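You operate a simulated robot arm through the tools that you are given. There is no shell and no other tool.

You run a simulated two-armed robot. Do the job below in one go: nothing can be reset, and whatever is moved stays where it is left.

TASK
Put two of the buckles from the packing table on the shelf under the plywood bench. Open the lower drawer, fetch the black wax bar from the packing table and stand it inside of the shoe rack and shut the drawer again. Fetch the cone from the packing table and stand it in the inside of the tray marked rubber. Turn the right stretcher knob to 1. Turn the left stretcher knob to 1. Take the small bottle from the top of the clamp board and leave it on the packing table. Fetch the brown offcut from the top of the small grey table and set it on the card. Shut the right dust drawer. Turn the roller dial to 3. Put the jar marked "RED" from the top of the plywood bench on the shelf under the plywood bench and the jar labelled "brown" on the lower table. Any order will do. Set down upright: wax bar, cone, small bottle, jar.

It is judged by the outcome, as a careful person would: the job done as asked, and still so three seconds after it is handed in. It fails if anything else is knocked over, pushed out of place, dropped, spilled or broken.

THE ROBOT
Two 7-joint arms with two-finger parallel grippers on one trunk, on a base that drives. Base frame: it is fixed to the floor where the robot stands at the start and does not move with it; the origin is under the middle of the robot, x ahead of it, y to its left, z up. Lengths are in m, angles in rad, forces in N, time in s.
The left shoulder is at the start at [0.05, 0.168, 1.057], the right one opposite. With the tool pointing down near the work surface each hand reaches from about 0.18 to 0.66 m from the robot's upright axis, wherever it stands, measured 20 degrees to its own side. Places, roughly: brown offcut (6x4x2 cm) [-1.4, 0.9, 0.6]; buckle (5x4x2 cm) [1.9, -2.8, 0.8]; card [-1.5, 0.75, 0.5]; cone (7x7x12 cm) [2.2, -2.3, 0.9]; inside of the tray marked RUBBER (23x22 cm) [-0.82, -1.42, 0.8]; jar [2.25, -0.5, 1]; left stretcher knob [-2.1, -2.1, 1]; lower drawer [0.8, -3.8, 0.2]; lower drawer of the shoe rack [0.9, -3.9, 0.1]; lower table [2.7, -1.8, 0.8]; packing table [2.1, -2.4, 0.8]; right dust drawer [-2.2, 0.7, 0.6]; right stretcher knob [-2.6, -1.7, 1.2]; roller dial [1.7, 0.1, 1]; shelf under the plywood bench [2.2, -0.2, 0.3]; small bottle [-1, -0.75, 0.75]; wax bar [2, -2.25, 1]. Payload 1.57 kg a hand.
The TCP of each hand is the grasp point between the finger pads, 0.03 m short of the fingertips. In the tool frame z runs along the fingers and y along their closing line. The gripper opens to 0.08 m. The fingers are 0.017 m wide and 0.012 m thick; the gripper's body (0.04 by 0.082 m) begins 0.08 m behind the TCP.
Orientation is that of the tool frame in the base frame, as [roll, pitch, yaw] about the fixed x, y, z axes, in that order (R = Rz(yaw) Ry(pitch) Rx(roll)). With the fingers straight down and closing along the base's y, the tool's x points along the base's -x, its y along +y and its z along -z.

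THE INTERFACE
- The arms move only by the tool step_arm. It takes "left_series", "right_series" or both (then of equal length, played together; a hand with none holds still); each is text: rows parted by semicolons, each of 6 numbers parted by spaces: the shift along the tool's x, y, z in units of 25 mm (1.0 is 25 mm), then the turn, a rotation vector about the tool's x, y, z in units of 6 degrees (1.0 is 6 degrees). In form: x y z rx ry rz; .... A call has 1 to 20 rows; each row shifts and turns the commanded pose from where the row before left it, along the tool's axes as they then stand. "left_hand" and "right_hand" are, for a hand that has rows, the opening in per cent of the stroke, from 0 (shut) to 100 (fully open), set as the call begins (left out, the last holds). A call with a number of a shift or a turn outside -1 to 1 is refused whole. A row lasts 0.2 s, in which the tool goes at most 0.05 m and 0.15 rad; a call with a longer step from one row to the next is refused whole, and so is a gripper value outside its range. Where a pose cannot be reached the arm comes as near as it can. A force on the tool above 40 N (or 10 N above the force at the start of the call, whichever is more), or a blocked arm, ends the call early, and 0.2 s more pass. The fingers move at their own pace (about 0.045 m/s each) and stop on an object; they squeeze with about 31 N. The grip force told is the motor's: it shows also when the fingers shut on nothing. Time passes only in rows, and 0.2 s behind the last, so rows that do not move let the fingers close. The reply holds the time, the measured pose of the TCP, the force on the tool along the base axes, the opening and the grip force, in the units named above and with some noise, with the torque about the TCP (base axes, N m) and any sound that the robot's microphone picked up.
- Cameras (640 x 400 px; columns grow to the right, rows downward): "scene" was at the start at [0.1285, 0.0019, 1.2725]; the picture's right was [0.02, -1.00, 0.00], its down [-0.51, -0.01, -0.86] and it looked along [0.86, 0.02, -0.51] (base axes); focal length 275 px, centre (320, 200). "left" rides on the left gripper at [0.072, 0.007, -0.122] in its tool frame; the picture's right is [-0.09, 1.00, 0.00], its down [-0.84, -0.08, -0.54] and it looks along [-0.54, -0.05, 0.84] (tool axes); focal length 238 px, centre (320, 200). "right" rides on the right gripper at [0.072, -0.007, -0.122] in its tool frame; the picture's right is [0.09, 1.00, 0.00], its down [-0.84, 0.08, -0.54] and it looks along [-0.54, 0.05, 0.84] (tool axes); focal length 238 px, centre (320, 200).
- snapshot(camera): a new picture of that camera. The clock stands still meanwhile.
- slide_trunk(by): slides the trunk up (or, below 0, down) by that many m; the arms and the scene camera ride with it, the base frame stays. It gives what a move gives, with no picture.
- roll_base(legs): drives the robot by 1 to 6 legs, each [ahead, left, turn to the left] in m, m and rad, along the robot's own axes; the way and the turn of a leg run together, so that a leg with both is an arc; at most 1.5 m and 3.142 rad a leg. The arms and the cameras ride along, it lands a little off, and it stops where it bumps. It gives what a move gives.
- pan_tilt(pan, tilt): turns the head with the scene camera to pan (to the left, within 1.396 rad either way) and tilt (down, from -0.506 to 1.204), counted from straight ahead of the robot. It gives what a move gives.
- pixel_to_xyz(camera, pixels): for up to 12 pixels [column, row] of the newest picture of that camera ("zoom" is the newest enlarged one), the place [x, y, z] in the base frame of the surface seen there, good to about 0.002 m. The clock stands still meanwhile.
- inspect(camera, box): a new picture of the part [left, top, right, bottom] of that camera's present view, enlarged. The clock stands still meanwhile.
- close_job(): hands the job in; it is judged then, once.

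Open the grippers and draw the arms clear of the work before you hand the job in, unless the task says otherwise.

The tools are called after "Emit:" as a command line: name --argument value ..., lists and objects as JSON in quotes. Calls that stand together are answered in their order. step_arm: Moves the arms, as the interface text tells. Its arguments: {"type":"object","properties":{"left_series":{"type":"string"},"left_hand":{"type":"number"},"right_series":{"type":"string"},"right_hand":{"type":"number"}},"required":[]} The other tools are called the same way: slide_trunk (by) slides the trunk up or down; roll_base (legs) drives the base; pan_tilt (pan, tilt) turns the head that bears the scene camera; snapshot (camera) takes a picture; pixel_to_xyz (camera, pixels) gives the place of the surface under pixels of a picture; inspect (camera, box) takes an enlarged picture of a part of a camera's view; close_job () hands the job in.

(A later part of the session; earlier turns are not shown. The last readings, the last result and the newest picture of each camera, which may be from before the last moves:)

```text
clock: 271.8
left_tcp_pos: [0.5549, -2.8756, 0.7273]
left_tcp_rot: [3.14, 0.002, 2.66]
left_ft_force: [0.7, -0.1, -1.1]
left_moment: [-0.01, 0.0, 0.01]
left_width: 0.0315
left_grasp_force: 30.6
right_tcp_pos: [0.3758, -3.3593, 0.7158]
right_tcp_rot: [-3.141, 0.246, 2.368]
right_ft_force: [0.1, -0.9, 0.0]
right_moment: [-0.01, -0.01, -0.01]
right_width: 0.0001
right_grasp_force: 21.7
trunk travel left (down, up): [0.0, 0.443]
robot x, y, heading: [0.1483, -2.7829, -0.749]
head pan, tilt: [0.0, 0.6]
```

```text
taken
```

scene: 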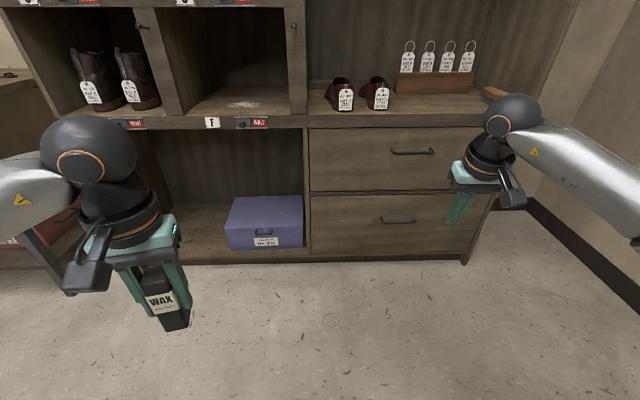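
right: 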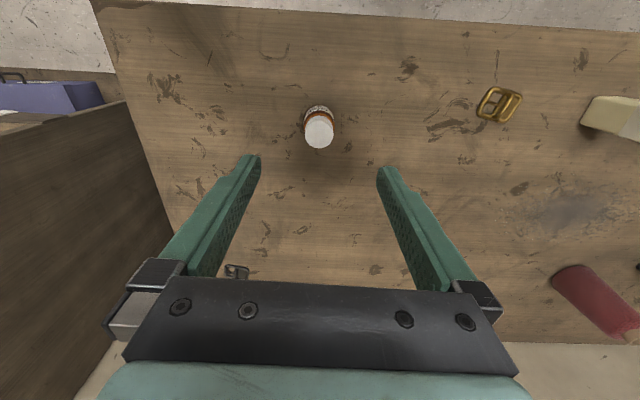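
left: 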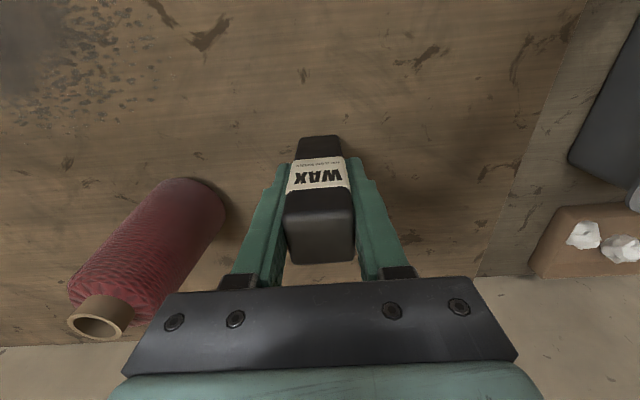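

Pull the right hand back 0.16 m, then drive to ~0.52 m in front of the drawer, squared.

Emit:
step_arm --right_series "0.95 0 -0.2 0 0 0;0.95 0 -0.2 0 0 0;0.95 0 -0.2 0 0 0;0.95 0 -0.2 0 0 0;0.95 0 -0.2 0 0 0;0.95 0 -0.2 0 0 0;0.95 0 -0.2 0 0 0"

Emit:
roll_base --legs '[[0.53, -0.154, 0.03]]'

Emit:
pan_tilt --pan -0.3 --tilt 0.95

Emit:
snapshot --camera "scene"

Emit:
snapshot --camera "right"

```text
clock: 273.4
left_tcp_pos: [0.5545, -2.8749, 0.7267]
left_tcp_rot: [3.141, 0.0, 2.661]
left_ft_force: [0.5, 0.2, -1.6]
left_moment: [0.02, 0.03, 0.0]
left_width: 0.0316
left_grasp_force: 30.9
right_tcp_pos: [0.2536, -3.2392, 0.7074]
right_tcp_rot: [3.141, 0.25, 2.365]
right_ft_force: [-0.6, -0.8, -0.3]
right_moment: [-0.04, 0.0, -0.02]
right_width: 0.0
right_grasp_force: 21.5
trunk travel left (down, up): [0.0, 0.443]
robot x, y, heading: [0.1495, -2.7802, -0.744]
head pan, tilt: [0.0, 0.6]
```

```text
clock: 276.6
left_tcp_pos: [0.8468, -3.3394, 0.7266]
left_tcp_rot: [-3.141, 0.002, 2.678]
left_ft_force: [-0.1, 0.9, 0.0]
left_moment: [0.0, 0.04, 0.01]
left_width: 0.0315
left_grasp_force: 31.0
right_tcp_pos: [0.5513, -3.7079, 0.7077]
right_tcp_rot: [3.141, 0.25, 2.386]
right_ft_force: [0.9, 0.5, 0.5]
right_moment: [0.0, 0.04, -0.01]
right_width: 0.0
right_grasp_force: 21.4
trunk travel left (down, up): [0.0, 0.443]
robot x, y, heading: [0.4381, -3.2571, -0.73]
head pan, tilt: [0.0, 0.6]
```

```text
clock: 277.4
left_tcp_pos: [0.8457, -3.3392, 0.7269]
left_tcp_rot: [-3.141, 0.002, 2.679]
left_ft_force: [-0.6, -0.1, -1.3]
left_moment: [-0.03, 0.02, 0.02]
left_width: 0.0316
left_grasp_force: 31.3
right_tcp_pos: [0.5524, -3.7084, 0.7073]
right_tcp_rot: [-3.142, 0.248, 2.386]
right_ft_force: [0.2, 0.0, -0.4]
right_moment: [0.03, -0.01, -0.01]
right_width: 0.0003
right_grasp_force: 21.9
trunk travel left (down, up): [0.0, 0.443]
robot x, y, heading: [0.4413, -3.2551, -0.733]
head pan, tilt: [-0.3, 0.949]
```

```text
taken
```

scene: 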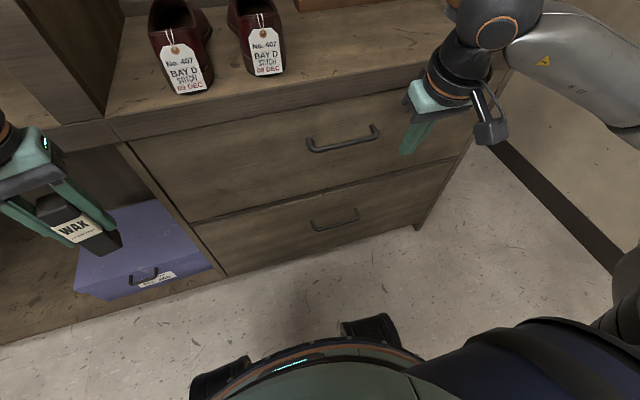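

```text
taken
```

right: 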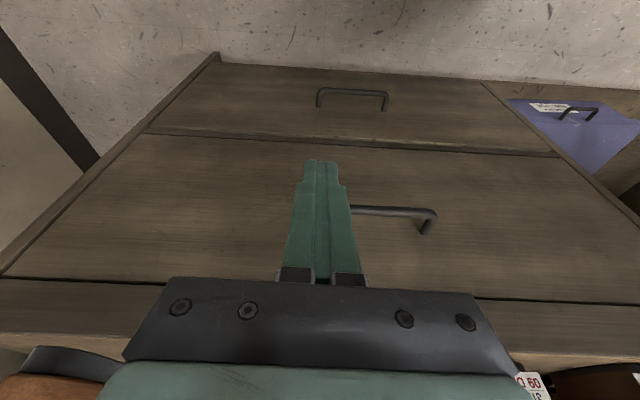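

The upper handle sits right above, so I'll lean the hand 30° sideways (wrist up-right) with 18° forward pitch, then come down to the right of the handles.

Emit:
step_arm --right_series "0 0 0 0 0 -0.33;0 0 0 0 -0.65 0;0 0 0 -1 0 0;0 0 0 -1 0 0;0 0 0 -1 0 0;0 0 0 -1 0 0;0 0 0 -1 0 0;0.389 -0.9 0.847 0 0 0;0.389 -0.9 0.847 0 0 0;0.389 -0.9 0.847 0 0 0;0.389 -0.9 0.847 0 0 0;0.389 -0.9 0.847 0 0 0;0.389 -0.9 0.847 0 0 0;0.389 -0.9 0.847 0 0 0;0.389 -0.9 0.847 0 0 0;0.389 -0.9 0.847 0 0 0"

Emit:
snapshot --camera "scene"

Emit:
snapshot --camera "right"

```text
clock: 280.8
left_tcp_pos: [0.8466, -3.3396, 0.7264]
left_tcp_rot: [-3.141, 0.002, 2.68]
left_ft_force: [0.5, 0.4, -1.0]
left_moment: [0.02, 0.01, 0.02]
left_width: 0.0318
left_grasp_force: 30.8
right_tcp_pos: [0.5286, -3.7465, 0.4975]
right_tcp_rot: [2.628, 0.317, 2.424]
right_ft_force: [0.6, 0.5, 0.4]
right_moment: [-0.02, 0.01, 0.0]
right_width: 0.0001
right_grasp_force: 21.2
right hand out of reach, approached as far as the arm can: row 14, 15, 16
trunk travel left (down, up): [0.0, 0.443]
robot x, y, heading: [0.4412, -3.2546, -0.727]
head pan, tilt: [-0.3, 0.949]
```

```text
taken
```

scene: 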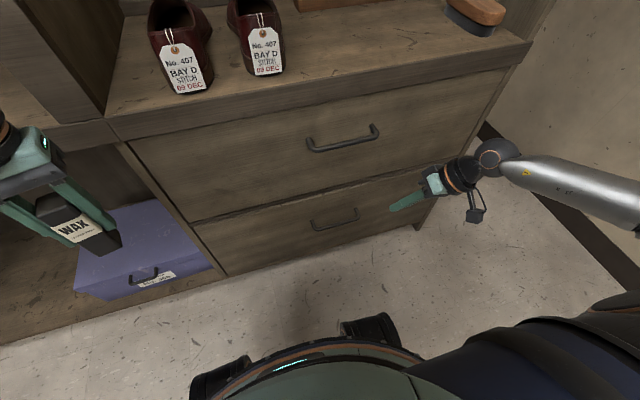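

```text
taken
```

right: 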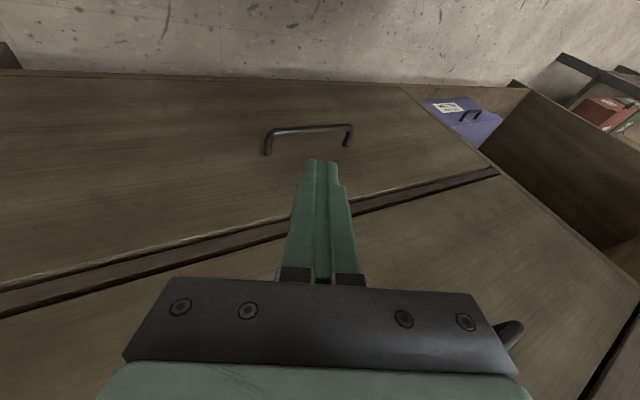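

Down there it was too folded; move forward-left and down toward the handle.

Emit:
step_arm --right_series "-0.21 -0.11 0.99 0 0 0;-0.21 -0.11 0.99 0 0 0;-0.21 -0.11 0.99 0 0 0;-0.21 -0.11 0.99 0 0 0"

Emit:
snapshot --camera "right"

```text
clock: 281.8
left_tcp_pos: [0.8471, -3.3402, 0.7262]
left_tcp_rot: [3.14, 0.002, 2.678]
left_ft_force: [-0.4, 1.2, -1.3]
left_moment: [-0.03, 0.01, -0.02]
left_width: 0.0317
left_grasp_force: 31.3
right_tcp_pos: [0.5827, -3.7482, 0.4265]
right_tcp_rot: [2.629, 0.318, 2.419]
right_ft_force: [-0.4, 0.2, -0.6]
right_moment: [-0.02, 0.0, 0.02]
right_width: 0.0
right_grasp_force: 20.9
right hand out of reach, approached as far as the arm can: row 4
trunk travel left (down, up): [0.0, 0.443]
robot x, y, heading: [0.4382, -3.2579, -0.731]
head pan, tilt: [-0.3, 0.949]
```

```text
taken
```

right: 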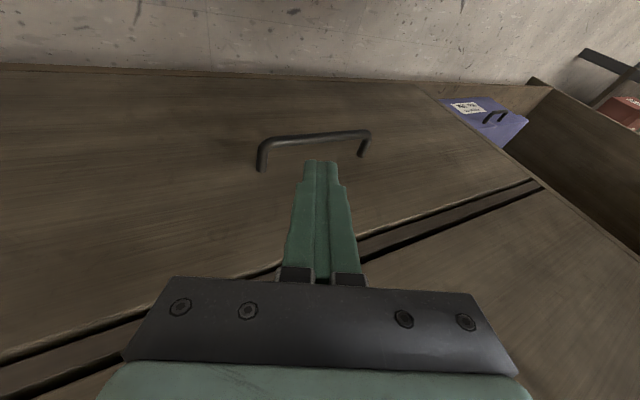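

Handle is visible at (315,140). Move to just above the gap behind the bar (z≈0.365).

Emit:
step_arm --right_series "-0.445 0.07 0.955 0 0 0;-0.445 0.07 0.955 0 0 0;-0.445 0.07 0.955 0 0 0;-0.445 0.07 0.955 0 0 0"

Emit:
snapshot --camera "right"

```text
clock: 282.8
left_tcp_pos: [0.8453, -3.3401, 0.7264]
left_tcp_rot: [3.141, 0.002, 2.678]
left_ft_force: [0.1, -0.3, -0.8]
left_moment: [0.0, -0.02, -0.01]
left_width: 0.0317
left_grasp_force: 31.3
right_tcp_pos: [0.6109, -3.7491, 0.4065]
right_tcp_rot: [2.631, 0.316, 2.417]
right_ft_force: [-0.2, 0.3, -0.4]
right_moment: [-0.02, -0.03, -0.03]
right_width: 0.0
right_grasp_force: 20.5
right hand out of reach, approached as far as the arm can: row 2, 3, 4
trunk travel left (down, up): [0.0, 0.443]
robot x, y, heading: [0.4367, -3.2527, -0.725]
head pan, tilt: [-0.3, 0.949]
```

```text
taken
```

right: 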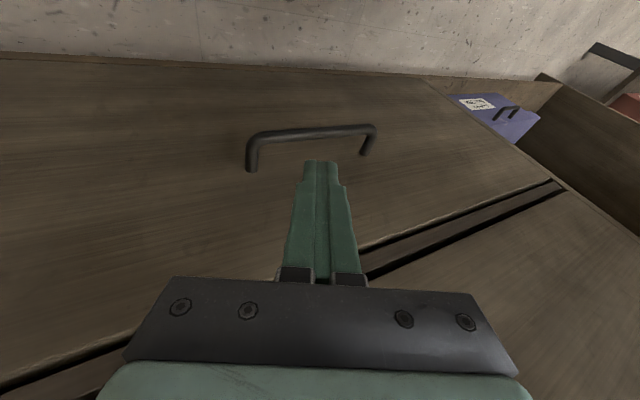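

Test a plain downward move here to learn what limits the reach.

Emit:
step_arm --right_series "0.31 -0.475 0.82 0 0 0;0.31 -0.475 0.82 0 0 0"

Emit:
step_arm --right_series "0 0 0 1 0 0;0 0 0 1 0 0;0.31 -0.3 0.9 0 0 0"

```text
clock: 283.4
left_tcp_pos: [0.8476, -3.3394, 0.7264]
left_tcp_rot: [3.14, 0.001, 2.68]
left_ft_force: [0.1, -0.6, -0.1]
left_moment: [0.02, -0.02, 0.01]
left_width: 0.0314
left_grasp_force: 31.2
right_tcp_pos: [0.6105, -3.7489, 0.4075]
right_tcp_rot: [2.632, 0.315, 2.419]
right_ft_force: [-0.9, -0.3, 0.0]
right_moment: [-0.03, -0.02, -0.01]
right_width: 0.0
right_grasp_force: 21.4
right hand out of reach, approached as far as the arm can: row 1, 2
trunk travel left (down, up): [0.0, 0.443]
robot x, y, heading: [0.4355, -3.2542, -0.733]
head pan, tilt: [-0.3, 0.949]
```

```text
clock: 284.2
left_tcp_pos: [0.8459, -3.3396, 0.7261]
left_tcp_rot: [3.141, 0.003, 2.68]
left_ft_force: [0.3, -0.6, -0.8]
left_moment: [0.02, -0.02, -0.05]
left_width: 0.0314
left_grasp_force: 31.4
right_tcp_pos: [0.608, -3.7478, 0.3823]
right_tcp_rot: [2.835, 0.318, 2.423]
right_ft_force: [0.3, 0.4, 0.9]
right_moment: [-0.01, 0.01, 0.0]
right_width: 0.0
right_grasp_force: 21.5
trunk travel left (down, up): [0.0, 0.443]
robot x, y, heading: [0.4371, -3.2506, -0.736]
head pan, tilt: [-0.3, 0.949]
```

With less lean (17°) it goes lower, and the 18° pitch clears the upper handle. Move in above the gap.

Emit:
step_arm --right_series "-0.543 0.103 0.513 0 0 0;-0.543 0.103 0.513 0 0 0;-0.543 0.103 0.513 0 0 0"

Emit:
snapshot --camera "right"

Emit:
inspect --camera "scene" --box '[280, 120, 500, 260]'

```text
clock: 285.0
left_tcp_pos: [0.846, -3.3412, 0.7269]
left_tcp_rot: [-3.141, 0.002, 2.678]
left_ft_force: [-0.7, -0.4, -1.4]
left_moment: [0.0, 0.03, 0.02]
left_width: 0.0315
left_grasp_force: 31.3
right_tcp_pos: [0.6572, -3.7654, 0.3628]
right_tcp_rot: [2.836, 0.317, 2.422]
right_ft_force: [0.4, 0.0, -0.1]
right_moment: [0.01, 0.0, -0.03]
right_width: 0.0
right_grasp_force: 21.0
trunk travel left (down, up): [0.0, 0.443]
robot x, y, heading: [0.4364, -3.2529, -0.731]
head pan, tilt: [-0.3, 0.949]
```

```text
taken
```

right: 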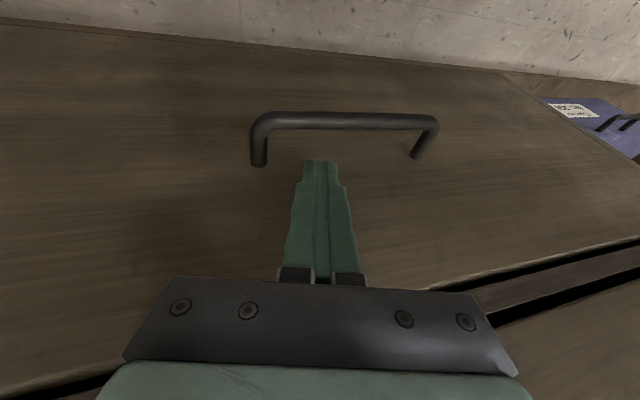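

```text
2.86 times, centred on (390, 190) of scene
```

zoom: 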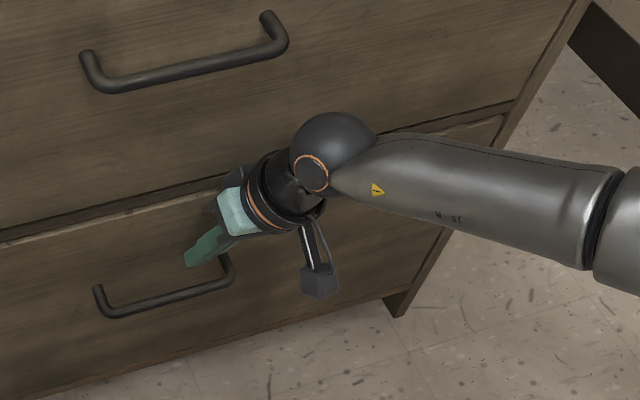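

Fingertips are above the gap behind the bar near its right end. Verify the bar position from the right camera.

Emit:
pixel_to_xyz --camera "right" --pixels '[[345, 121], [300, 121], [400, 122], [258, 150], [320, 165], [345, 127], [345, 114], [420, 150]]'

```text
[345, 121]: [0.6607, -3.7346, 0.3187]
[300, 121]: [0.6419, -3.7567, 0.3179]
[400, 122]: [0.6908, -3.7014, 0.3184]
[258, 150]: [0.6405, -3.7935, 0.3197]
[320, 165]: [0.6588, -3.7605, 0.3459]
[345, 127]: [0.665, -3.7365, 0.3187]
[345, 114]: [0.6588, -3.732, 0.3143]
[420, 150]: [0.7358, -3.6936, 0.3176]
```

There is ~10 mm margin to the bar. Descend 36 mm behind it.

Emit:
step_arm --right_series "0.175 -0.135 0.427 0 0 0;0.175 -0.135 0.427 0 0 0;0.175 -0.135 0.427 0 0 0"

Emit:
snapshot --camera "right"

```text
clock: 285.8
left_tcp_pos: [0.8469, -3.3394, 0.7271]
left_tcp_rot: [-3.141, 0.003, 2.679]
left_ft_force: [0.5, 0.7, -0.9]
left_moment: [0.01, -0.01, 0.0]
left_width: 0.0315
left_grasp_force: 30.6
right_tcp_pos: [0.656, -3.7665, 0.3273]
right_tcp_rot: [2.836, 0.319, 2.423]
right_ft_force: [0.3, -0.9, 0.4]
right_moment: [0.01, 0.0, -0.03]
right_width: 0.0
right_grasp_force: 21.1
trunk travel left (down, up): [0.0, 0.443]
robot x, y, heading: [0.4383, -3.2546, -0.733]
head pan, tilt: [-0.3, 0.949]
```

```text
taken
```

right: 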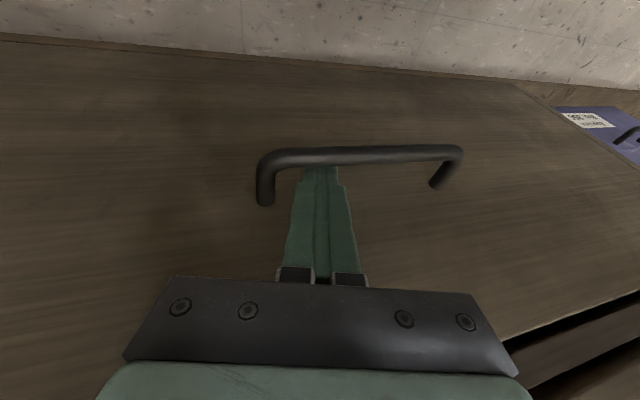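

The fingertips are hooked behind the bar. Pull by backing the base 0.1 m and check.

Emit:
roll_base --legs '[[-0.1, 0, 0]]'

Emit:
snapshot --camera "scene"

```text
clock: 287.0
left_tcp_pos: [0.7741, -3.2726, 0.7262]
left_tcp_rot: [-3.141, 0.002, 2.681]
left_ft_force: [0.3, 0.2, -1.9]
left_moment: [0.01, 0.03, 0.01]
left_width: 0.0317
left_grasp_force: 31.0
right_tcp_pos: [0.5839, -3.6989, 0.3272]
right_tcp_rot: [2.836, 0.317, 2.427]
right_ft_force: [-1.0, 0.0, 0.3]
right_moment: [0.06, 0.0, 0.02]
right_width: 0.0003
right_grasp_force: 21.6
trunk travel left (down, up): [0.0, 0.443]
robot x, y, heading: [0.3681, -3.1891, -0.726]
head pan, tilt: [-0.3, 0.949]
```

```text
taken
```

scene: 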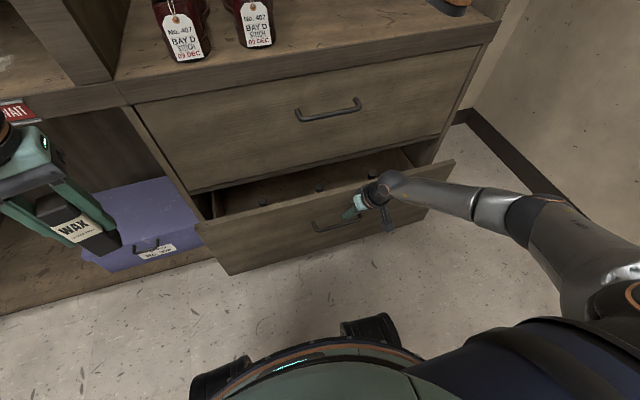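

The drawer is opening. Pull another 0.2 m.

Emit:
roll_base --legs '[[-0.1, 0, 0]]'

Emit:
roll_base --legs '[[-0.08, 0, 0]]'

Emit:
pan_tilt --pan 0.0 --tilt 0.85

Emit:
snapshot --camera "scene"

```text
clock: 288.1
left_tcp_pos: [0.698, -3.206, 0.7265]
left_tcp_rot: [-3.141, 0.001, 2.681]
left_ft_force: [0.0, 0.1, -0.9]
left_moment: [0.0, -0.05, -0.01]
left_width: 0.0317
left_grasp_force: 30.8
right_tcp_pos: [0.5099, -3.6324, 0.3273]
right_tcp_rot: [2.836, 0.316, 2.428]
right_ft_force: [-1.4, 0.5, 0.1]
right_moment: [0.01, 0.02, 0.01]
right_width: 0.0001
right_grasp_force: 21.2
trunk travel left (down, up): [0.0, 0.443]
robot x, y, heading: [0.2892, -3.1222, -0.724]
head pan, tilt: [-0.3, 0.949]
```

```text
clock: 289.2
left_tcp_pos: [0.6399, -3.1549, 0.7269]
left_tcp_rot: [3.141, 0.001, 2.682]
left_ft_force: [-0.9, -0.2, -1.2]
left_moment: [-0.04, 0.02, -0.02]
left_width: 0.0317
left_grasp_force: 30.9
right_tcp_pos: [0.4504, -3.581, 0.3271]
right_tcp_rot: [2.837, 0.315, 2.425]
right_ft_force: [-1.0, 0.3, 0.1]
right_moment: [0.0, 0.05, 0.01]
right_width: 0.0
right_grasp_force: 21.4
trunk travel left (down, up): [0.0, 0.443]
robot x, y, heading: [0.2334, -3.07, -0.731]
head pan, tilt: [-0.3, 0.949]
```

```text
clock: 290.0
left_tcp_pos: [0.6403, -3.1552, 0.7275]
left_tcp_rot: [-3.14, 0.002, 2.681]
left_ft_force: [-0.6, -1.7, -0.4]
left_moment: [-0.02, -0.03, -0.01]
left_width: 0.0315
left_grasp_force: 30.5
right_tcp_pos: [0.4507, -3.5809, 0.3256]
right_tcp_rot: [2.836, 0.317, 2.425]
right_ft_force: [-0.5, -0.2, 0.1]
right_moment: [-0.02, -0.02, 0.0]
right_width: 0.0
right_grasp_force: 21.2
trunk travel left (down, up): [0.0, 0.443]
robot x, y, heading: [0.2319, -3.0693, -0.731]
head pan, tilt: [0.0, 0.85]
```

```text
taken
```

scene: 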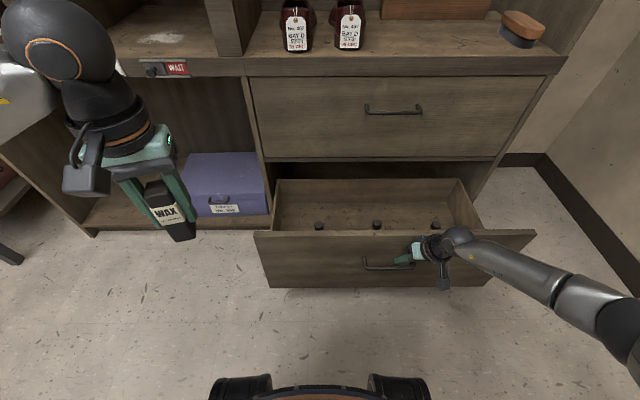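

The drawer is out ~0.28 m. Measure its inside: back wall, things just behind the front (320,225 etc.).

Emit:
inspect --camera "scene" --box '[240, 150, 540, 300]'

Emit:
pixel_to_xyz --camera "scene" --pixels '[[320, 225], [376, 224], [434, 225], [370, 183], [370, 215], [300, 215], [440, 215], [262, 234], [530, 233], [280, 183], [470, 185], [350, 210]]'

```text
2.13 times, centred on (390, 225) of scene
```

zoom: 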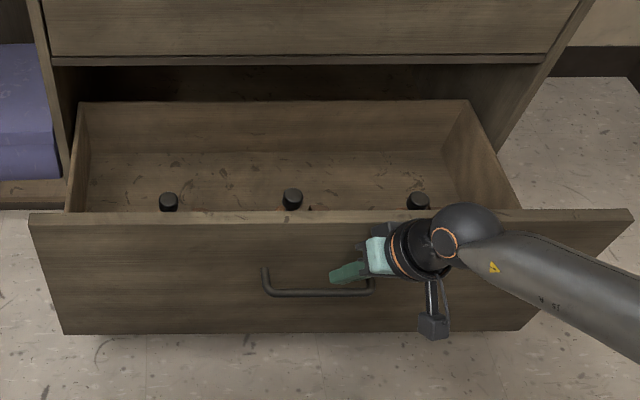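

```text
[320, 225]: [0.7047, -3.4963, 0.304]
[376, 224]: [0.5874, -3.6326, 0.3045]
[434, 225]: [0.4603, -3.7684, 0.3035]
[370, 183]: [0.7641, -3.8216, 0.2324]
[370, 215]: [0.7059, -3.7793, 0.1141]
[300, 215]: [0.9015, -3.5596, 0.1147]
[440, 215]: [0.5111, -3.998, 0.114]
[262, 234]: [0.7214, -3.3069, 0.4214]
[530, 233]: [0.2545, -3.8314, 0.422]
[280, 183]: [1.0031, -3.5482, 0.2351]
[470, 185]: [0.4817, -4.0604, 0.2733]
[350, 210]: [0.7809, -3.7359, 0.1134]
```

Inside: floor z 0.114, three bottles (tops z 0.304) in a row ~0.11 m behind the front. I'll stand the wax bar between/behind the left two. First unhook the right hand upward and away.

Emit:
step_arm --right_series "-0.25 0.23 -0.724 0 0 0;-0.25 0.23 -0.724 0 0 0;-0.25 0.23 -0.724 0 0 0;0.6 0.25 -0.9 0 0 0;0.6 0.25 -0.9 0 0 0;0.6 0.25 -0.9 0 0 0;0.6 0.25 -0.9 0 0 0;0.6 0.25 -0.9 0 0 0;0 0.3 -1 0.6 0.6 0;0 0.3 -1 0.6 0.6 0;0 0.3 -1 0.6 0.6 0;0 0 -1 0.6 0.6 0;0 0 -1 0.6 0.6 0;0 0 -1 0 0 0;0 0 -1 0 0 0"

Emit:
pan_tilt --pan 0.2 --tilt 1.1

Emit:
snapshot --camera "scene"

Emit:
pixel_to_xyz --camera "scene" --pixels '[[320, 300], [320, 260], [320, 330], [250, 290], [400, 290], [320, 280]]'

```text
clock: 293.2
left_tcp_pos: [0.6408, -3.1554, 0.7275]
left_tcp_rot: [3.141, 0.001, 2.68]
left_ft_force: [-0.4, -0.3, -1.2]
left_moment: [-0.02, 0.0, 0.02]
left_width: 0.0317
left_grasp_force: 31.2
right_tcp_pos: [0.3497, -3.4987, 0.6514]
right_tcp_rot: [-3.122, 0.006, 2.469]
right_ft_force: [0.7, -0.7, -0.2]
right_moment: [0.0, 0.01, -0.03]
right_width: 0.0
right_grasp_force: 21.6
trunk travel left (down, up): [0.0, 0.443]
robot x, y, heading: [0.2321, -3.0656, -0.73]
head pan, tilt: [0.0, 0.85]
```

```text
clock: 293.9
left_tcp_pos: [0.6401, -3.1539, 0.7278]
left_tcp_rot: [-3.141, 0.001, 2.68]
left_ft_force: [-0.7, -0.2, -1.5]
left_moment: [-0.02, 0.0, -0.01]
left_width: 0.0315
left_grasp_force: 30.9
right_tcp_pos: [0.3498, -3.4982, 0.652]
right_tcp_rot: [-3.122, 0.007, 2.469]
right_ft_force: [0.2, -0.1, -0.1]
right_moment: [0.02, 0.02, -0.01]
right_width: 0.0001
right_grasp_force: 20.6
trunk travel left (down, up): [0.0, 0.443]
robot x, y, heading: [0.2317, -3.0738, -0.726]
head pan, tilt: [0.201, 1.1]
```

```text
taken
```

scene: 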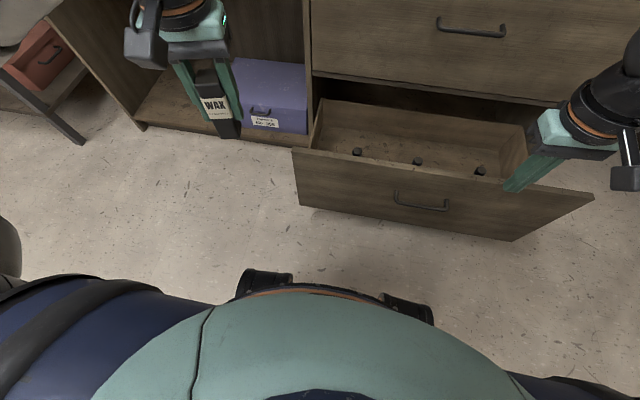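

```text
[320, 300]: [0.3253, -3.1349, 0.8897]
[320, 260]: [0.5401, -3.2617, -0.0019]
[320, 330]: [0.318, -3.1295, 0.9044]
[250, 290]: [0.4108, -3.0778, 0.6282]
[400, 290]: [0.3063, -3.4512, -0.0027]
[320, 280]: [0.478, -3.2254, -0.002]
```

Move the base 0.19 m ahead and 0.245 m right so the left hand can reach down into the drawer.

Emit:
roll_base --legs '[[0.19, -0.245, 0.0]]'

Emit:
pan_tilt --pan 0.3 --tilt 1.0

Emit:
snapshot --camera "scene"

```text
clock: 296.7
left_tcp_pos: [0.6216, -3.4581, 0.7266]
left_tcp_rot: [-3.14, 0.003, 2.688]
left_ft_force: [0.0, 0.7, -1.4]
left_moment: [0.04, -0.03, -0.02]
left_width: 0.0317
left_grasp_force: 30.4
right_tcp_pos: [0.3345, -3.8036, 0.6527]
right_tcp_rot: [-3.12, 0.007, 2.476]
right_ft_force: [0.0, -0.4, -0.2]
right_moment: [0.02, -0.03, -0.05]
right_width: 0.0
right_grasp_force: 21.5
trunk travel left (down, up): [0.0, 0.443]
robot x, y, heading: [0.2146, -3.3764, -0.721]
head pan, tilt: [0.201, 1.1]
```

```text
clock: 297.3
left_tcp_pos: [0.6227, -3.4577, 0.7279]
left_tcp_rot: [3.141, 0.002, 2.687]
left_ft_force: [-1.1, -0.3, -1.2]
left_moment: [-0.02, 0.03, -0.01]
left_width: 0.0315
left_grasp_force: 30.8
right_tcp_pos: [0.3342, -3.8017, 0.6514]
right_tcp_rot: [-3.122, 0.006, 2.475]
right_ft_force: [0.5, -0.3, 0.2]
right_moment: [-0.01, -0.03, -0.01]
right_width: 0.0
right_grasp_force: 21.4
trunk travel left (down, up): [0.0, 0.443]
robot x, y, heading: [0.2127, -3.3765, -0.726]
head pan, tilt: [0.3, 1.0]
```

```text
taken
```

scene: 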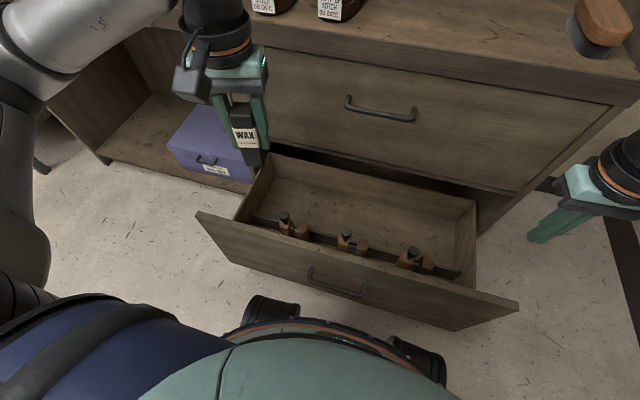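

Zoom on the drawer's contents.

Emit:
inspect --camera "scene" --box '[200, 140, 520, 340]'

Emit:
pixel_to_xyz --camera "zoom" --pixels '[[180, 180], [290, 205], [420, 235], [205, 180], [350, 130], [220, 130], [280, 160], [350, 190], [150, 170], [500, 300], [330, 215], [250, 120]]'

```text
2.00 times, centred on (360, 240) of scene
```

zoom: 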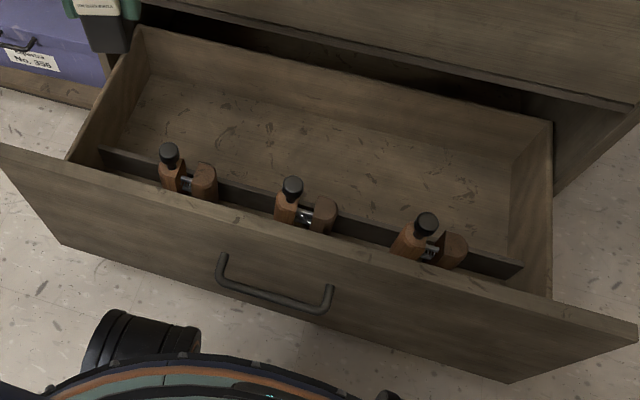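

```text
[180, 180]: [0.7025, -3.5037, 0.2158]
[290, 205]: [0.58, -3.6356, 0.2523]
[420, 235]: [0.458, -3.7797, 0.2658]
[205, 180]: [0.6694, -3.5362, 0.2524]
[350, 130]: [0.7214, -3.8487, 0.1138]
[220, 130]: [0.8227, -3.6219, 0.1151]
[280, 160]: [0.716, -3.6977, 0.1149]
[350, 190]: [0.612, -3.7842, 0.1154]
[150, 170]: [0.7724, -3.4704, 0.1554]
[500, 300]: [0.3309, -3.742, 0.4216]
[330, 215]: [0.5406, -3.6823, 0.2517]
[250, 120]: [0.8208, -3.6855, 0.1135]
```

Tools hang in front of a divider (p·n≈-2.87); free floor lies behind it. I want the drawer ~5 cm further out: use the right fist behind the drawer front's top edge, at its right end.

Emit:
step_arm --right_series "-0.8 0 0 0 0 0;-0.8 0 0 0 0 0;0 0 1 0 0 0;0 0 1 0 0 0;0 0 1 0 0 0;0 0 1 0 0 0;0 0 1 0 0 0;0 0 1 0 0 0;0 0 1 0 0 0;0 0 1 0 0 0;0 0 1 0 0 0;0 0 1 0 0 0" --right_hand 0

Emit:
snapshot --camera "right"

Emit:
pan_tilt --pan -0.3 --tilt 1.0

Emit:
snapshot --camera "scene"

```text
clock: 299.9
left_tcp_pos: [0.622, -3.4563, 0.7265]
left_tcp_rot: [3.141, 0.0, 2.688]
left_ft_force: [1.2, -0.6, -0.9]
left_moment: [0.03, 0.01, 0.02]
left_width: 0.0317
left_grasp_force: 30.3
right_tcp_pos: [0.3636, -3.8288, 0.4]
right_tcp_rot: [-3.122, 0.006, 2.475]
right_ft_force: [0.4, 0.5, 0.3]
right_moment: [-0.01, 0.01, 0.0]
right_width: 0.0001
right_grasp_force: 20.9
trunk travel left (down, up): [0.0, 0.443]
robot x, y, heading: [0.2147, -3.3766, -0.721]
head pan, tilt: [0.3, 1.0]
```

```text
taken
```

right: 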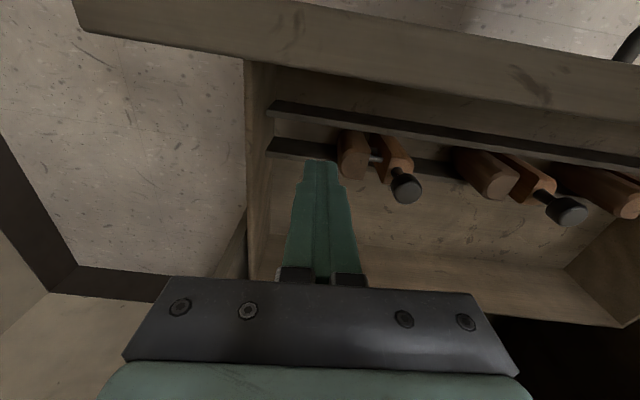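

```text
clock: 300.9
left_tcp_pos: [0.6218, -3.4578, 0.7273]
left_tcp_rot: [3.14, 0.003, 2.688]
left_ft_force: [-0.2, -0.4, -1.6]
left_moment: [-0.02, 0.01, -0.01]
left_width: 0.0316
left_grasp_force: 31.0
right_tcp_pos: [0.3652, -3.8289, 0.399]
right_tcp_rot: [-3.121, 0.008, 2.477]
right_ft_force: [-0.1, -0.2, 0.1]
right_moment: [0.01, -0.05, -0.02]
right_width: 0.0001
right_grasp_force: 21.1
trunk travel left (down, up): [0.0, 0.443]
robot x, y, heading: [0.2136, -3.3727, -0.724]
head pan, tilt: [-0.3, 1.0]
```

```text
taken
```

scene: 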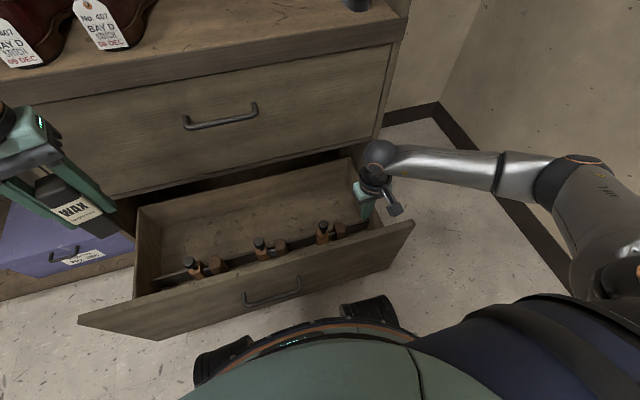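

Right fist is behind the drawer front. Back the base 0.10 m to pull the drawer ~5 cm more.

Emit:
roll_base --legs '[[-0.1, 0, 0]]'

Emit:
snapshot --camera "scene"

Emit:
pixel_to_xyz --camera "scene" --pixels '[[130, 320], [390, 230], [300, 200], [250, 240]]'

```text
clock: 302.1
left_tcp_pos: [0.5469, -3.3909, 0.7268]
left_tcp_rot: [-3.141, 0.001, 2.687]
left_ft_force: [-0.3, -0.2, -1.1]
left_moment: [0.01, 0.01, 0.0]
left_width: 0.0316
left_grasp_force: 31.3
right_tcp_pos: [0.289, -3.7627, 0.4004]
right_tcp_rot: [-3.122, 0.005, 2.479]
right_ft_force: [1.7, -3.1, 2.3]
right_moment: [0.11, 0.07, -0.08]
right_width: 0.0
right_grasp_force: 21.2
trunk travel left (down, up): [0.0, 0.443]
robot x, y, heading: [0.1356, -3.3086, -0.716]
head pan, tilt: [-0.3, 1.0]
```

```text
taken
```

scene: 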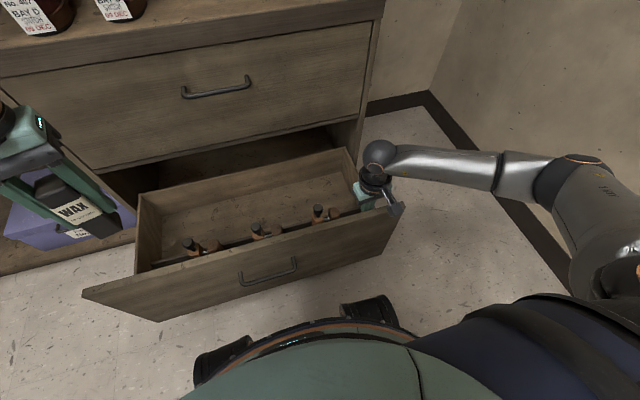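

```text
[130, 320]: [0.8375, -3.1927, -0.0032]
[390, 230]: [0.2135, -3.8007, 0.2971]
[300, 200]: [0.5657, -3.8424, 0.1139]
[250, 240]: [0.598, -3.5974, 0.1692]
```

Drawer is now ~0.33 m open. Lift the right hand out, then move 0.08 m closer for the left hand.

Emit:
step_arm --right_series "-0.5 0 -1 0 0 0;0 0 -1 0 0 0;0 0 -1 0 0 0;0 0 -1 0 0 0;0 0 -1 0 0 0;0 0 -1 0 0 0;0 0 -1 0 0 0;0 0 -1 0 0 0;0 0 -1 0 0 0;0 0 -1 0 0 0"

Emit:
roll_base --legs '[[0.08, 0, 0]]'

Emit:
pan_tilt --pan 0.3 --tilt 1.0

Emit:
snapshot --camera "scene"

Emit:
pixel_to_xyz --camera "scene" --pixels '[[300, 190], [340, 200], [260, 180], [240, 220], [300, 245], [400, 200]]'

```text
clock: 304.3
left_tcp_pos: [0.5457, -3.3901, 0.7265]
left_tcp_rot: [-3.141, 0.003, 2.688]
left_ft_force: [0.9, 0.8, -0.4]
left_moment: [-0.02, 0.02, 0.0]
left_width: 0.0318
left_grasp_force: 30.7
right_tcp_pos: [0.3001, -3.765, 0.6486]
right_tcp_rot: [-3.122, 0.004, 2.477]
right_ft_force: [-0.4, 0.2, -0.3]
right_moment: [0.02, 0.03, 0.02]
right_width: 0.0
right_grasp_force: 20.8
trunk travel left (down, up): [0.0, 0.443]
robot x, y, heading: [0.135, -3.309, -0.722]
head pan, tilt: [-0.3, 1.0]
```

```text
clock: 305.3
left_tcp_pos: [0.6078, -3.4424, 0.7275]
left_tcp_rot: [-3.141, 0.001, 2.69]
left_ft_force: [0.2, 0.0, -1.8]
left_moment: [-0.01, 0.02, 0.01]
left_width: 0.0317
left_grasp_force: 31.1
right_tcp_pos: [0.36, -3.8168, 0.6492]
right_tcp_rot: [-3.122, 0.004, 2.48]
right_ft_force: [0.4, 0.2, -0.5]
right_moment: [0.0, -0.02, -0.02]
right_width: 0.0002
right_grasp_force: 21.0
trunk travel left (down, up): [0.0, 0.443]
robot x, y, heading: [0.196, -3.3661, -0.719]
head pan, tilt: [-0.3, 1.0]
```

```text
clock: 306.3
left_tcp_pos: [0.6065, -3.4434, 0.7265]
left_tcp_rot: [-3.14, 0.003, 2.691]
left_ft_force: [-1.2, 0.4, -0.1]
left_moment: [-0.03, 0.01, -0.02]
left_width: 0.0315
left_grasp_force: 30.9
right_tcp_pos: [0.3619, -3.8157, 0.6492]
right_tcp_rot: [-3.123, 0.004, 2.481]
right_ft_force: [0.2, 0.0, 0.7]
right_moment: [0.0, 0.01, -0.02]
right_width: 0.0002
right_grasp_force: 21.1
trunk travel left (down, up): [0.0, 0.443]
robot x, y, heading: [0.1977, -3.3662, -0.721]
head pan, tilt: [0.3, 1.0]
```

```text
taken
```

scene: 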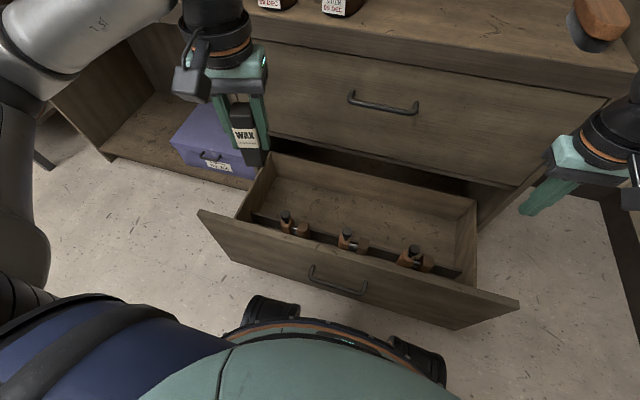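

```text
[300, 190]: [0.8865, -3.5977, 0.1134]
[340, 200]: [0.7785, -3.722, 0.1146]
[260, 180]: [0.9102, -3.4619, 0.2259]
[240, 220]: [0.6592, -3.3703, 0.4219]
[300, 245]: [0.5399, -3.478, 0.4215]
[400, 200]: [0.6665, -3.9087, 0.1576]
```

Check whether the drawer shifted when I moved closer.

Emit:
pixel_to_xyz --camera "scene" --pixels '[[240, 245], [300, 270], [420, 310], [480, 315], [290, 232], [345, 228], [350, 245], [270, 215]]'

```text
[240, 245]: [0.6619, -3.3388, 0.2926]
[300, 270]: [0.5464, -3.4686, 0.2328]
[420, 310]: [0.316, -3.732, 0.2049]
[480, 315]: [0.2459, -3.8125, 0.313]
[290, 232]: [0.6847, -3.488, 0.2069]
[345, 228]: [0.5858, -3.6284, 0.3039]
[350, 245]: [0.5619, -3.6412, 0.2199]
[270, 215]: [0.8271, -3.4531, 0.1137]
```

Base contact pushed it in 3 cm (0.30 m open now) – so my base radius is ~0.33 m. Bring the bar over the free floor at (0.694,-3.592) and start descending.

Emit:
step_arm --left_series "0 0 0 0 0 0.86;0 0 0 0 0 0.86;0 0 0 0 0 0.86;-0.935 -0.305 0 0 0 0;-0.935 -0.305 0 0 0 0;-0.935 -0.305 0 0 0 0;-0.935 -0.305 0 0 0 0;-0.935 -0.305 0 0 0 0;-0.935 -0.305 0 0 0 0;-0.935 -0.305 0 0 0 0"

Emit:
step_arm --left_series "0 0 1 0 0 0;0 0 1 0 0 0;0 0 1 0 0 0;0 0 1 0 0 0;0 0 1 0 0 0;0 0 1 0 0 0;0 0 1 0 0 0;0 0 1 0 0 0;0 0 1 0 0 0;0 0 1 0 0 0"

Emit:
snapshot --camera "left"

Emit:
snapshot --camera "scene"

```text
clock: 308.5
left_tcp_pos: [0.6947, -3.5926, 0.7258]
left_tcp_rot: [-3.141, 0.003, 2.418]
left_ft_force: [0.1, 0.2, -0.7]
left_moment: [0.0, 0.0, 0.01]
left_width: 0.0316
left_grasp_force: 30.9
right_tcp_pos: [0.3617, -3.8183, 0.6482]
right_tcp_rot: [-3.123, 0.006, 2.481]
right_ft_force: [0.5, -0.1, 0.0]
right_moment: [0.02, 0.01, 0.03]
right_width: 0.0
right_grasp_force: 20.9
trunk travel left (down, up): [0.0, 0.443]
robot x, y, heading: [0.1964, -3.36, -0.718]
head pan, tilt: [0.3, 1.0]
```

```text
clock: 310.7
left_tcp_pos: [0.6968, -3.5913, 0.4791]
left_tcp_rot: [-3.141, 0.003, 2.419]
left_ft_force: [0.2, 0.6, -1.5]
left_moment: [-0.03, -0.01, -0.01]
left_width: 0.0314
left_grasp_force: 31.6
right_tcp_pos: [0.3616, -3.8175, 0.6491]
right_tcp_rot: [-3.122, 0.004, 2.48]
right_ft_force: [0.4, 0.8, 0.0]
right_moment: [0.0, -0.01, 0.01]
right_width: 0.0001
right_grasp_force: 21.8
trunk travel left (down, up): [0.0, 0.443]
robot x, y, heading: [0.1992, -3.3588, -0.717]
head pan, tilt: [0.3, 1.0]
```

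```text
taken
```

left: 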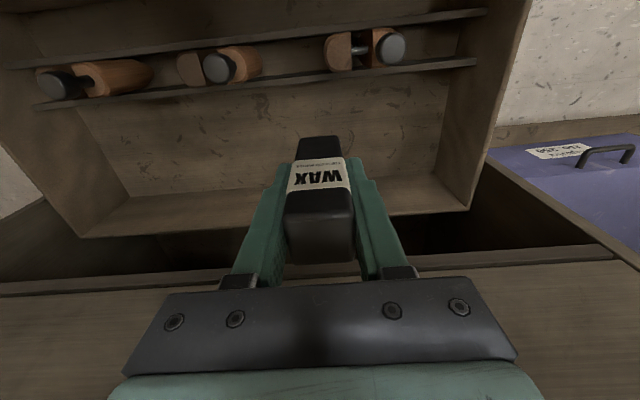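

```text
taken
```

scene: 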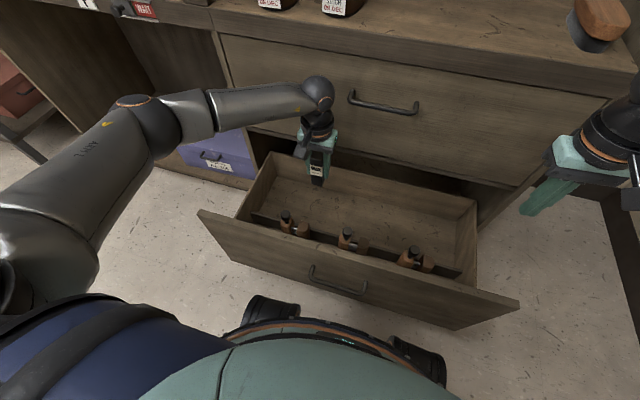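

Descending well between the divider and the rack. Continue down.

Emit:
step_arm --left_series "0 0 1 0 0 0;0 0 1 0 0 0;0 0 1 0 0 0;0 0 1 0 0 0;0 0 1 0 0 0;0 0 1 0 0 0;0 0 1 0 0 0;0 0 1 0 0 0"

Emit:
snapshot --camera "left"

Emit:
snapshot --camera "scene"

```text
clock: 312.5
left_tcp_pos: [0.6874, -3.5824, 0.2826]
left_tcp_rot: [-3.14, 0.002, 2.418]
left_ft_force: [-0.2, -0.8, -1.1]
left_moment: [0.01, -0.02, -0.01]
left_width: 0.0314
left_grasp_force: 31.6
left hand out of reach, approached as far as the arm can: row 8
right_tcp_pos: [0.3616, -3.8175, 0.6486]
right_tcp_rot: [-3.125, 0.005, 2.48]
right_ft_force: [-0.3, -0.2, 0.2]
right_moment: [0.0, -0.02, 0.0]
right_width: 0.0
right_grasp_force: 22.0
trunk travel left (down, up): [0.0, 0.443]
robot x, y, heading: [0.1963, -3.3618, -0.723]
head pan, tilt: [0.3, 1.0]
```

```text
taken
```

left: 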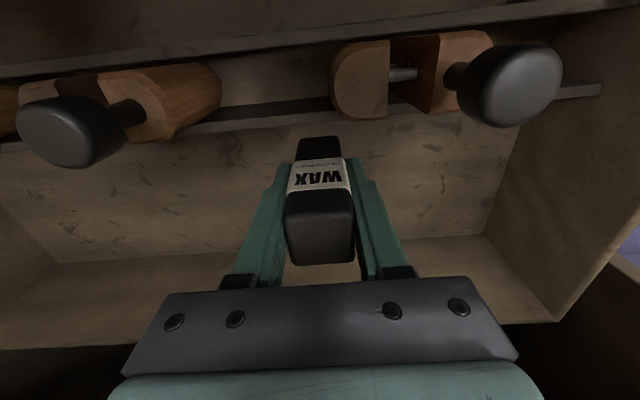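

```text
taken
```

scene: 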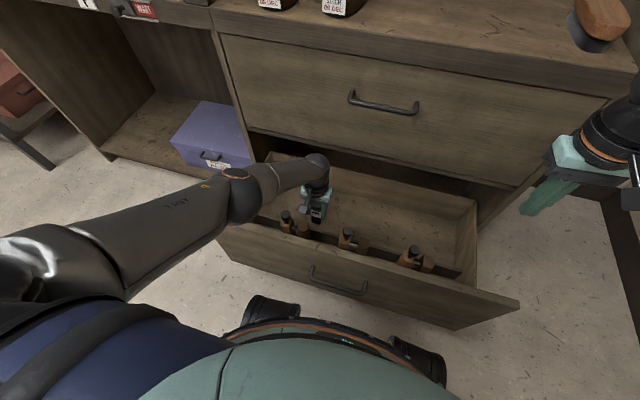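

Reach ends at z 0.28 here (shoulder-limited). I'll lift the bar again and turn the robot ~60° right so the left shoulder gets closer to the drawer.

Emit:
step_arm --left_series "0 0 -1 0 0 0;0 0 -1 0 0 0;0 0 -1 0 0 0;0 0 -1 0 0 0;0 0 -1 0 0 0;0 0 -1 0 0 0;0 0 -1 0 0 0;0 0 -1 0 0 0;0 0 -1 0 0 0;0 0 -1 0 0 0;0 0 -1 0 0 0;0 0 -1 0 0 0;0 0 -1 0 0 0;0 0 -1 0 0 0;0 0 -1 0 0 0;0.5 0 -1 0 0 0;1 0 -1 0 0 0;1 0 -1 0 0 0;1 0 0 0 0 0;1 0 0 0 0 0"

Emit:
pan_tilt --pan -1.0 --tilt 0.7

Emit:
snapshot --camera "scene"

Emit:
pixel_to_xyz --camera "scene" --pixels '[[320, 150], [320, 200], [200, 200], [450, 200], [100, 150]]'

```text
clock: 316.7
left_tcp_pos: [0.603, -3.5087, 0.7338]
left_tcp_rot: [-3.141, 0.003, 2.421]
left_ft_force: [0.4, 0.9, -0.8]
left_moment: [0.0, 0.02, 0.0]
left_width: 0.0317
left_grasp_force: 31.1
right_tcp_pos: [0.3609, -3.8178, 0.6488]
right_tcp_rot: [-3.123, 0.007, 2.48]
right_ft_force: [0.3, 0.0, 0.0]
right_moment: [0.0, 0.02, 0.02]
right_width: 0.0
right_grasp_force: 20.5
trunk travel left (down, up): [0.0, 0.443]
robot x, y, heading: [0.1989, -3.36, -0.718]
head pan, tilt: [0.3, 1.0]
```

```text
clock: 318.2
left_tcp_pos: [0.6034, -3.5107, 0.7341]
left_tcp_rot: [3.14, 0.001, 2.418]
left_ft_force: [0.2, -0.3, -0.9]
left_moment: [0.0, 0.02, -0.01]
left_width: 0.0315
left_grasp_force: 31.7
right_tcp_pos: [0.3614, -3.8179, 0.6496]
right_tcp_rot: [-3.122, 0.006, 2.48]
right_ft_force: [-0.2, -0.8, 0.7]
right_moment: [0.06, 0.01, 0.02]
right_width: 0.0001
right_grasp_force: 20.7
trunk travel left (down, up): [0.0, 0.443]
robot x, y, heading: [0.1953, -3.364, -0.722]
head pan, tilt: [-1.0, 0.7]
```

```text
taken
```

scene: 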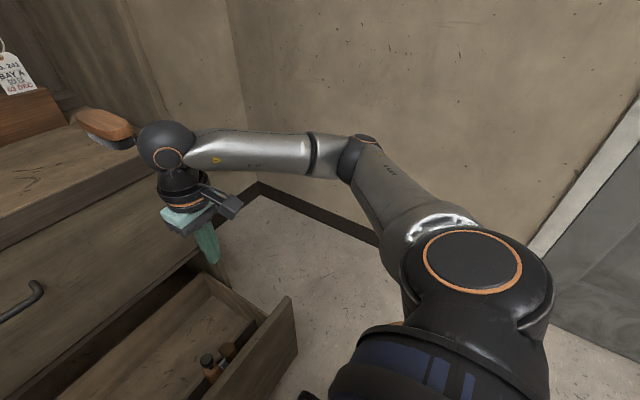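

```text
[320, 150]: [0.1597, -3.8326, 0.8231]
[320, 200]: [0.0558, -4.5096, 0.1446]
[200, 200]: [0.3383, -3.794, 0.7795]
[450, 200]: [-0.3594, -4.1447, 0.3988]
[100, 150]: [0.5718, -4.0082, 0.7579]
```

The right wall is 0.95 m away, fine. Shift the base left 0.13 m, back 0.03 m and turn right 1.05 rad.

Emit:
roll_base --legs '[[-0.03, 0.13, 0], [0, 0, -1.05]]'

Emit:
pan_tilt --pan 1.1 --tilt 0.95

Emit:
snapshot --camera "scene"

Emit:
pixel_to_xyz --camera "scene" --pixels '[[320, 200], [260, 250], [360, 200], [300, 300], [420, 200]]'

```text
clock: 322.6
left_tcp_pos: [0.3395, -3.6666, 0.7334]
left_tcp_rot: [3.141, 0.002, 1.385]
left_ft_force: [-0.3, -0.4, -1.1]
left_moment: [0.0, 0.01, 0.0]
left_width: 0.0314
left_grasp_force: 31.3
right_tcp_pos: [-0.0474, -3.6164, 0.6489]
right_tcp_rot: [-3.122, 0.005, 1.444]
right_ft_force: [-0.1, -0.1, -0.1]
right_moment: [0.01, 0.01, -0.01]
right_width: 0.0
right_grasp_force: 21.8
trunk travel left (down, up): [0.0, 0.443]
robot x, y, heading: [0.2597, -3.242, -1.755]
head pan, tilt: [-1.0, 0.7]
```

```text
clock: 324.6
left_tcp_pos: [0.3404, -3.6689, 0.7332]
left_tcp_rot: [3.141, 0.002, 1.385]
left_ft_force: [-0.2, 0.1, -1.3]
left_moment: [-0.03, 0.01, -0.02]
left_width: 0.0316
left_grasp_force: 30.7
right_tcp_pos: [-0.0473, -3.6161, 0.6489]
right_tcp_rot: [-3.122, 0.005, 1.446]
right_ft_force: [0.0, -1.4, 0.3]
right_moment: [-0.03, -0.01, -0.02]
right_width: 0.0
right_grasp_force: 21.5
trunk travel left (down, up): [0.0, 0.443]
robot x, y, heading: [0.2578, -3.2427, -1.754]
head pan, tilt: [1.1, 0.949]
```

```text
taken
```

scene: 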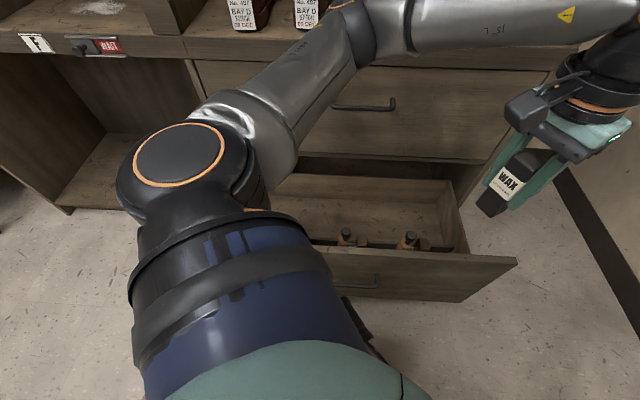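

```text
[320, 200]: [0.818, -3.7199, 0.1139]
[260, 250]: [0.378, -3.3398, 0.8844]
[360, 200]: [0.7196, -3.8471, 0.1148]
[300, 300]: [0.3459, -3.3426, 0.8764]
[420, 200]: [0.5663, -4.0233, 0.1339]
```

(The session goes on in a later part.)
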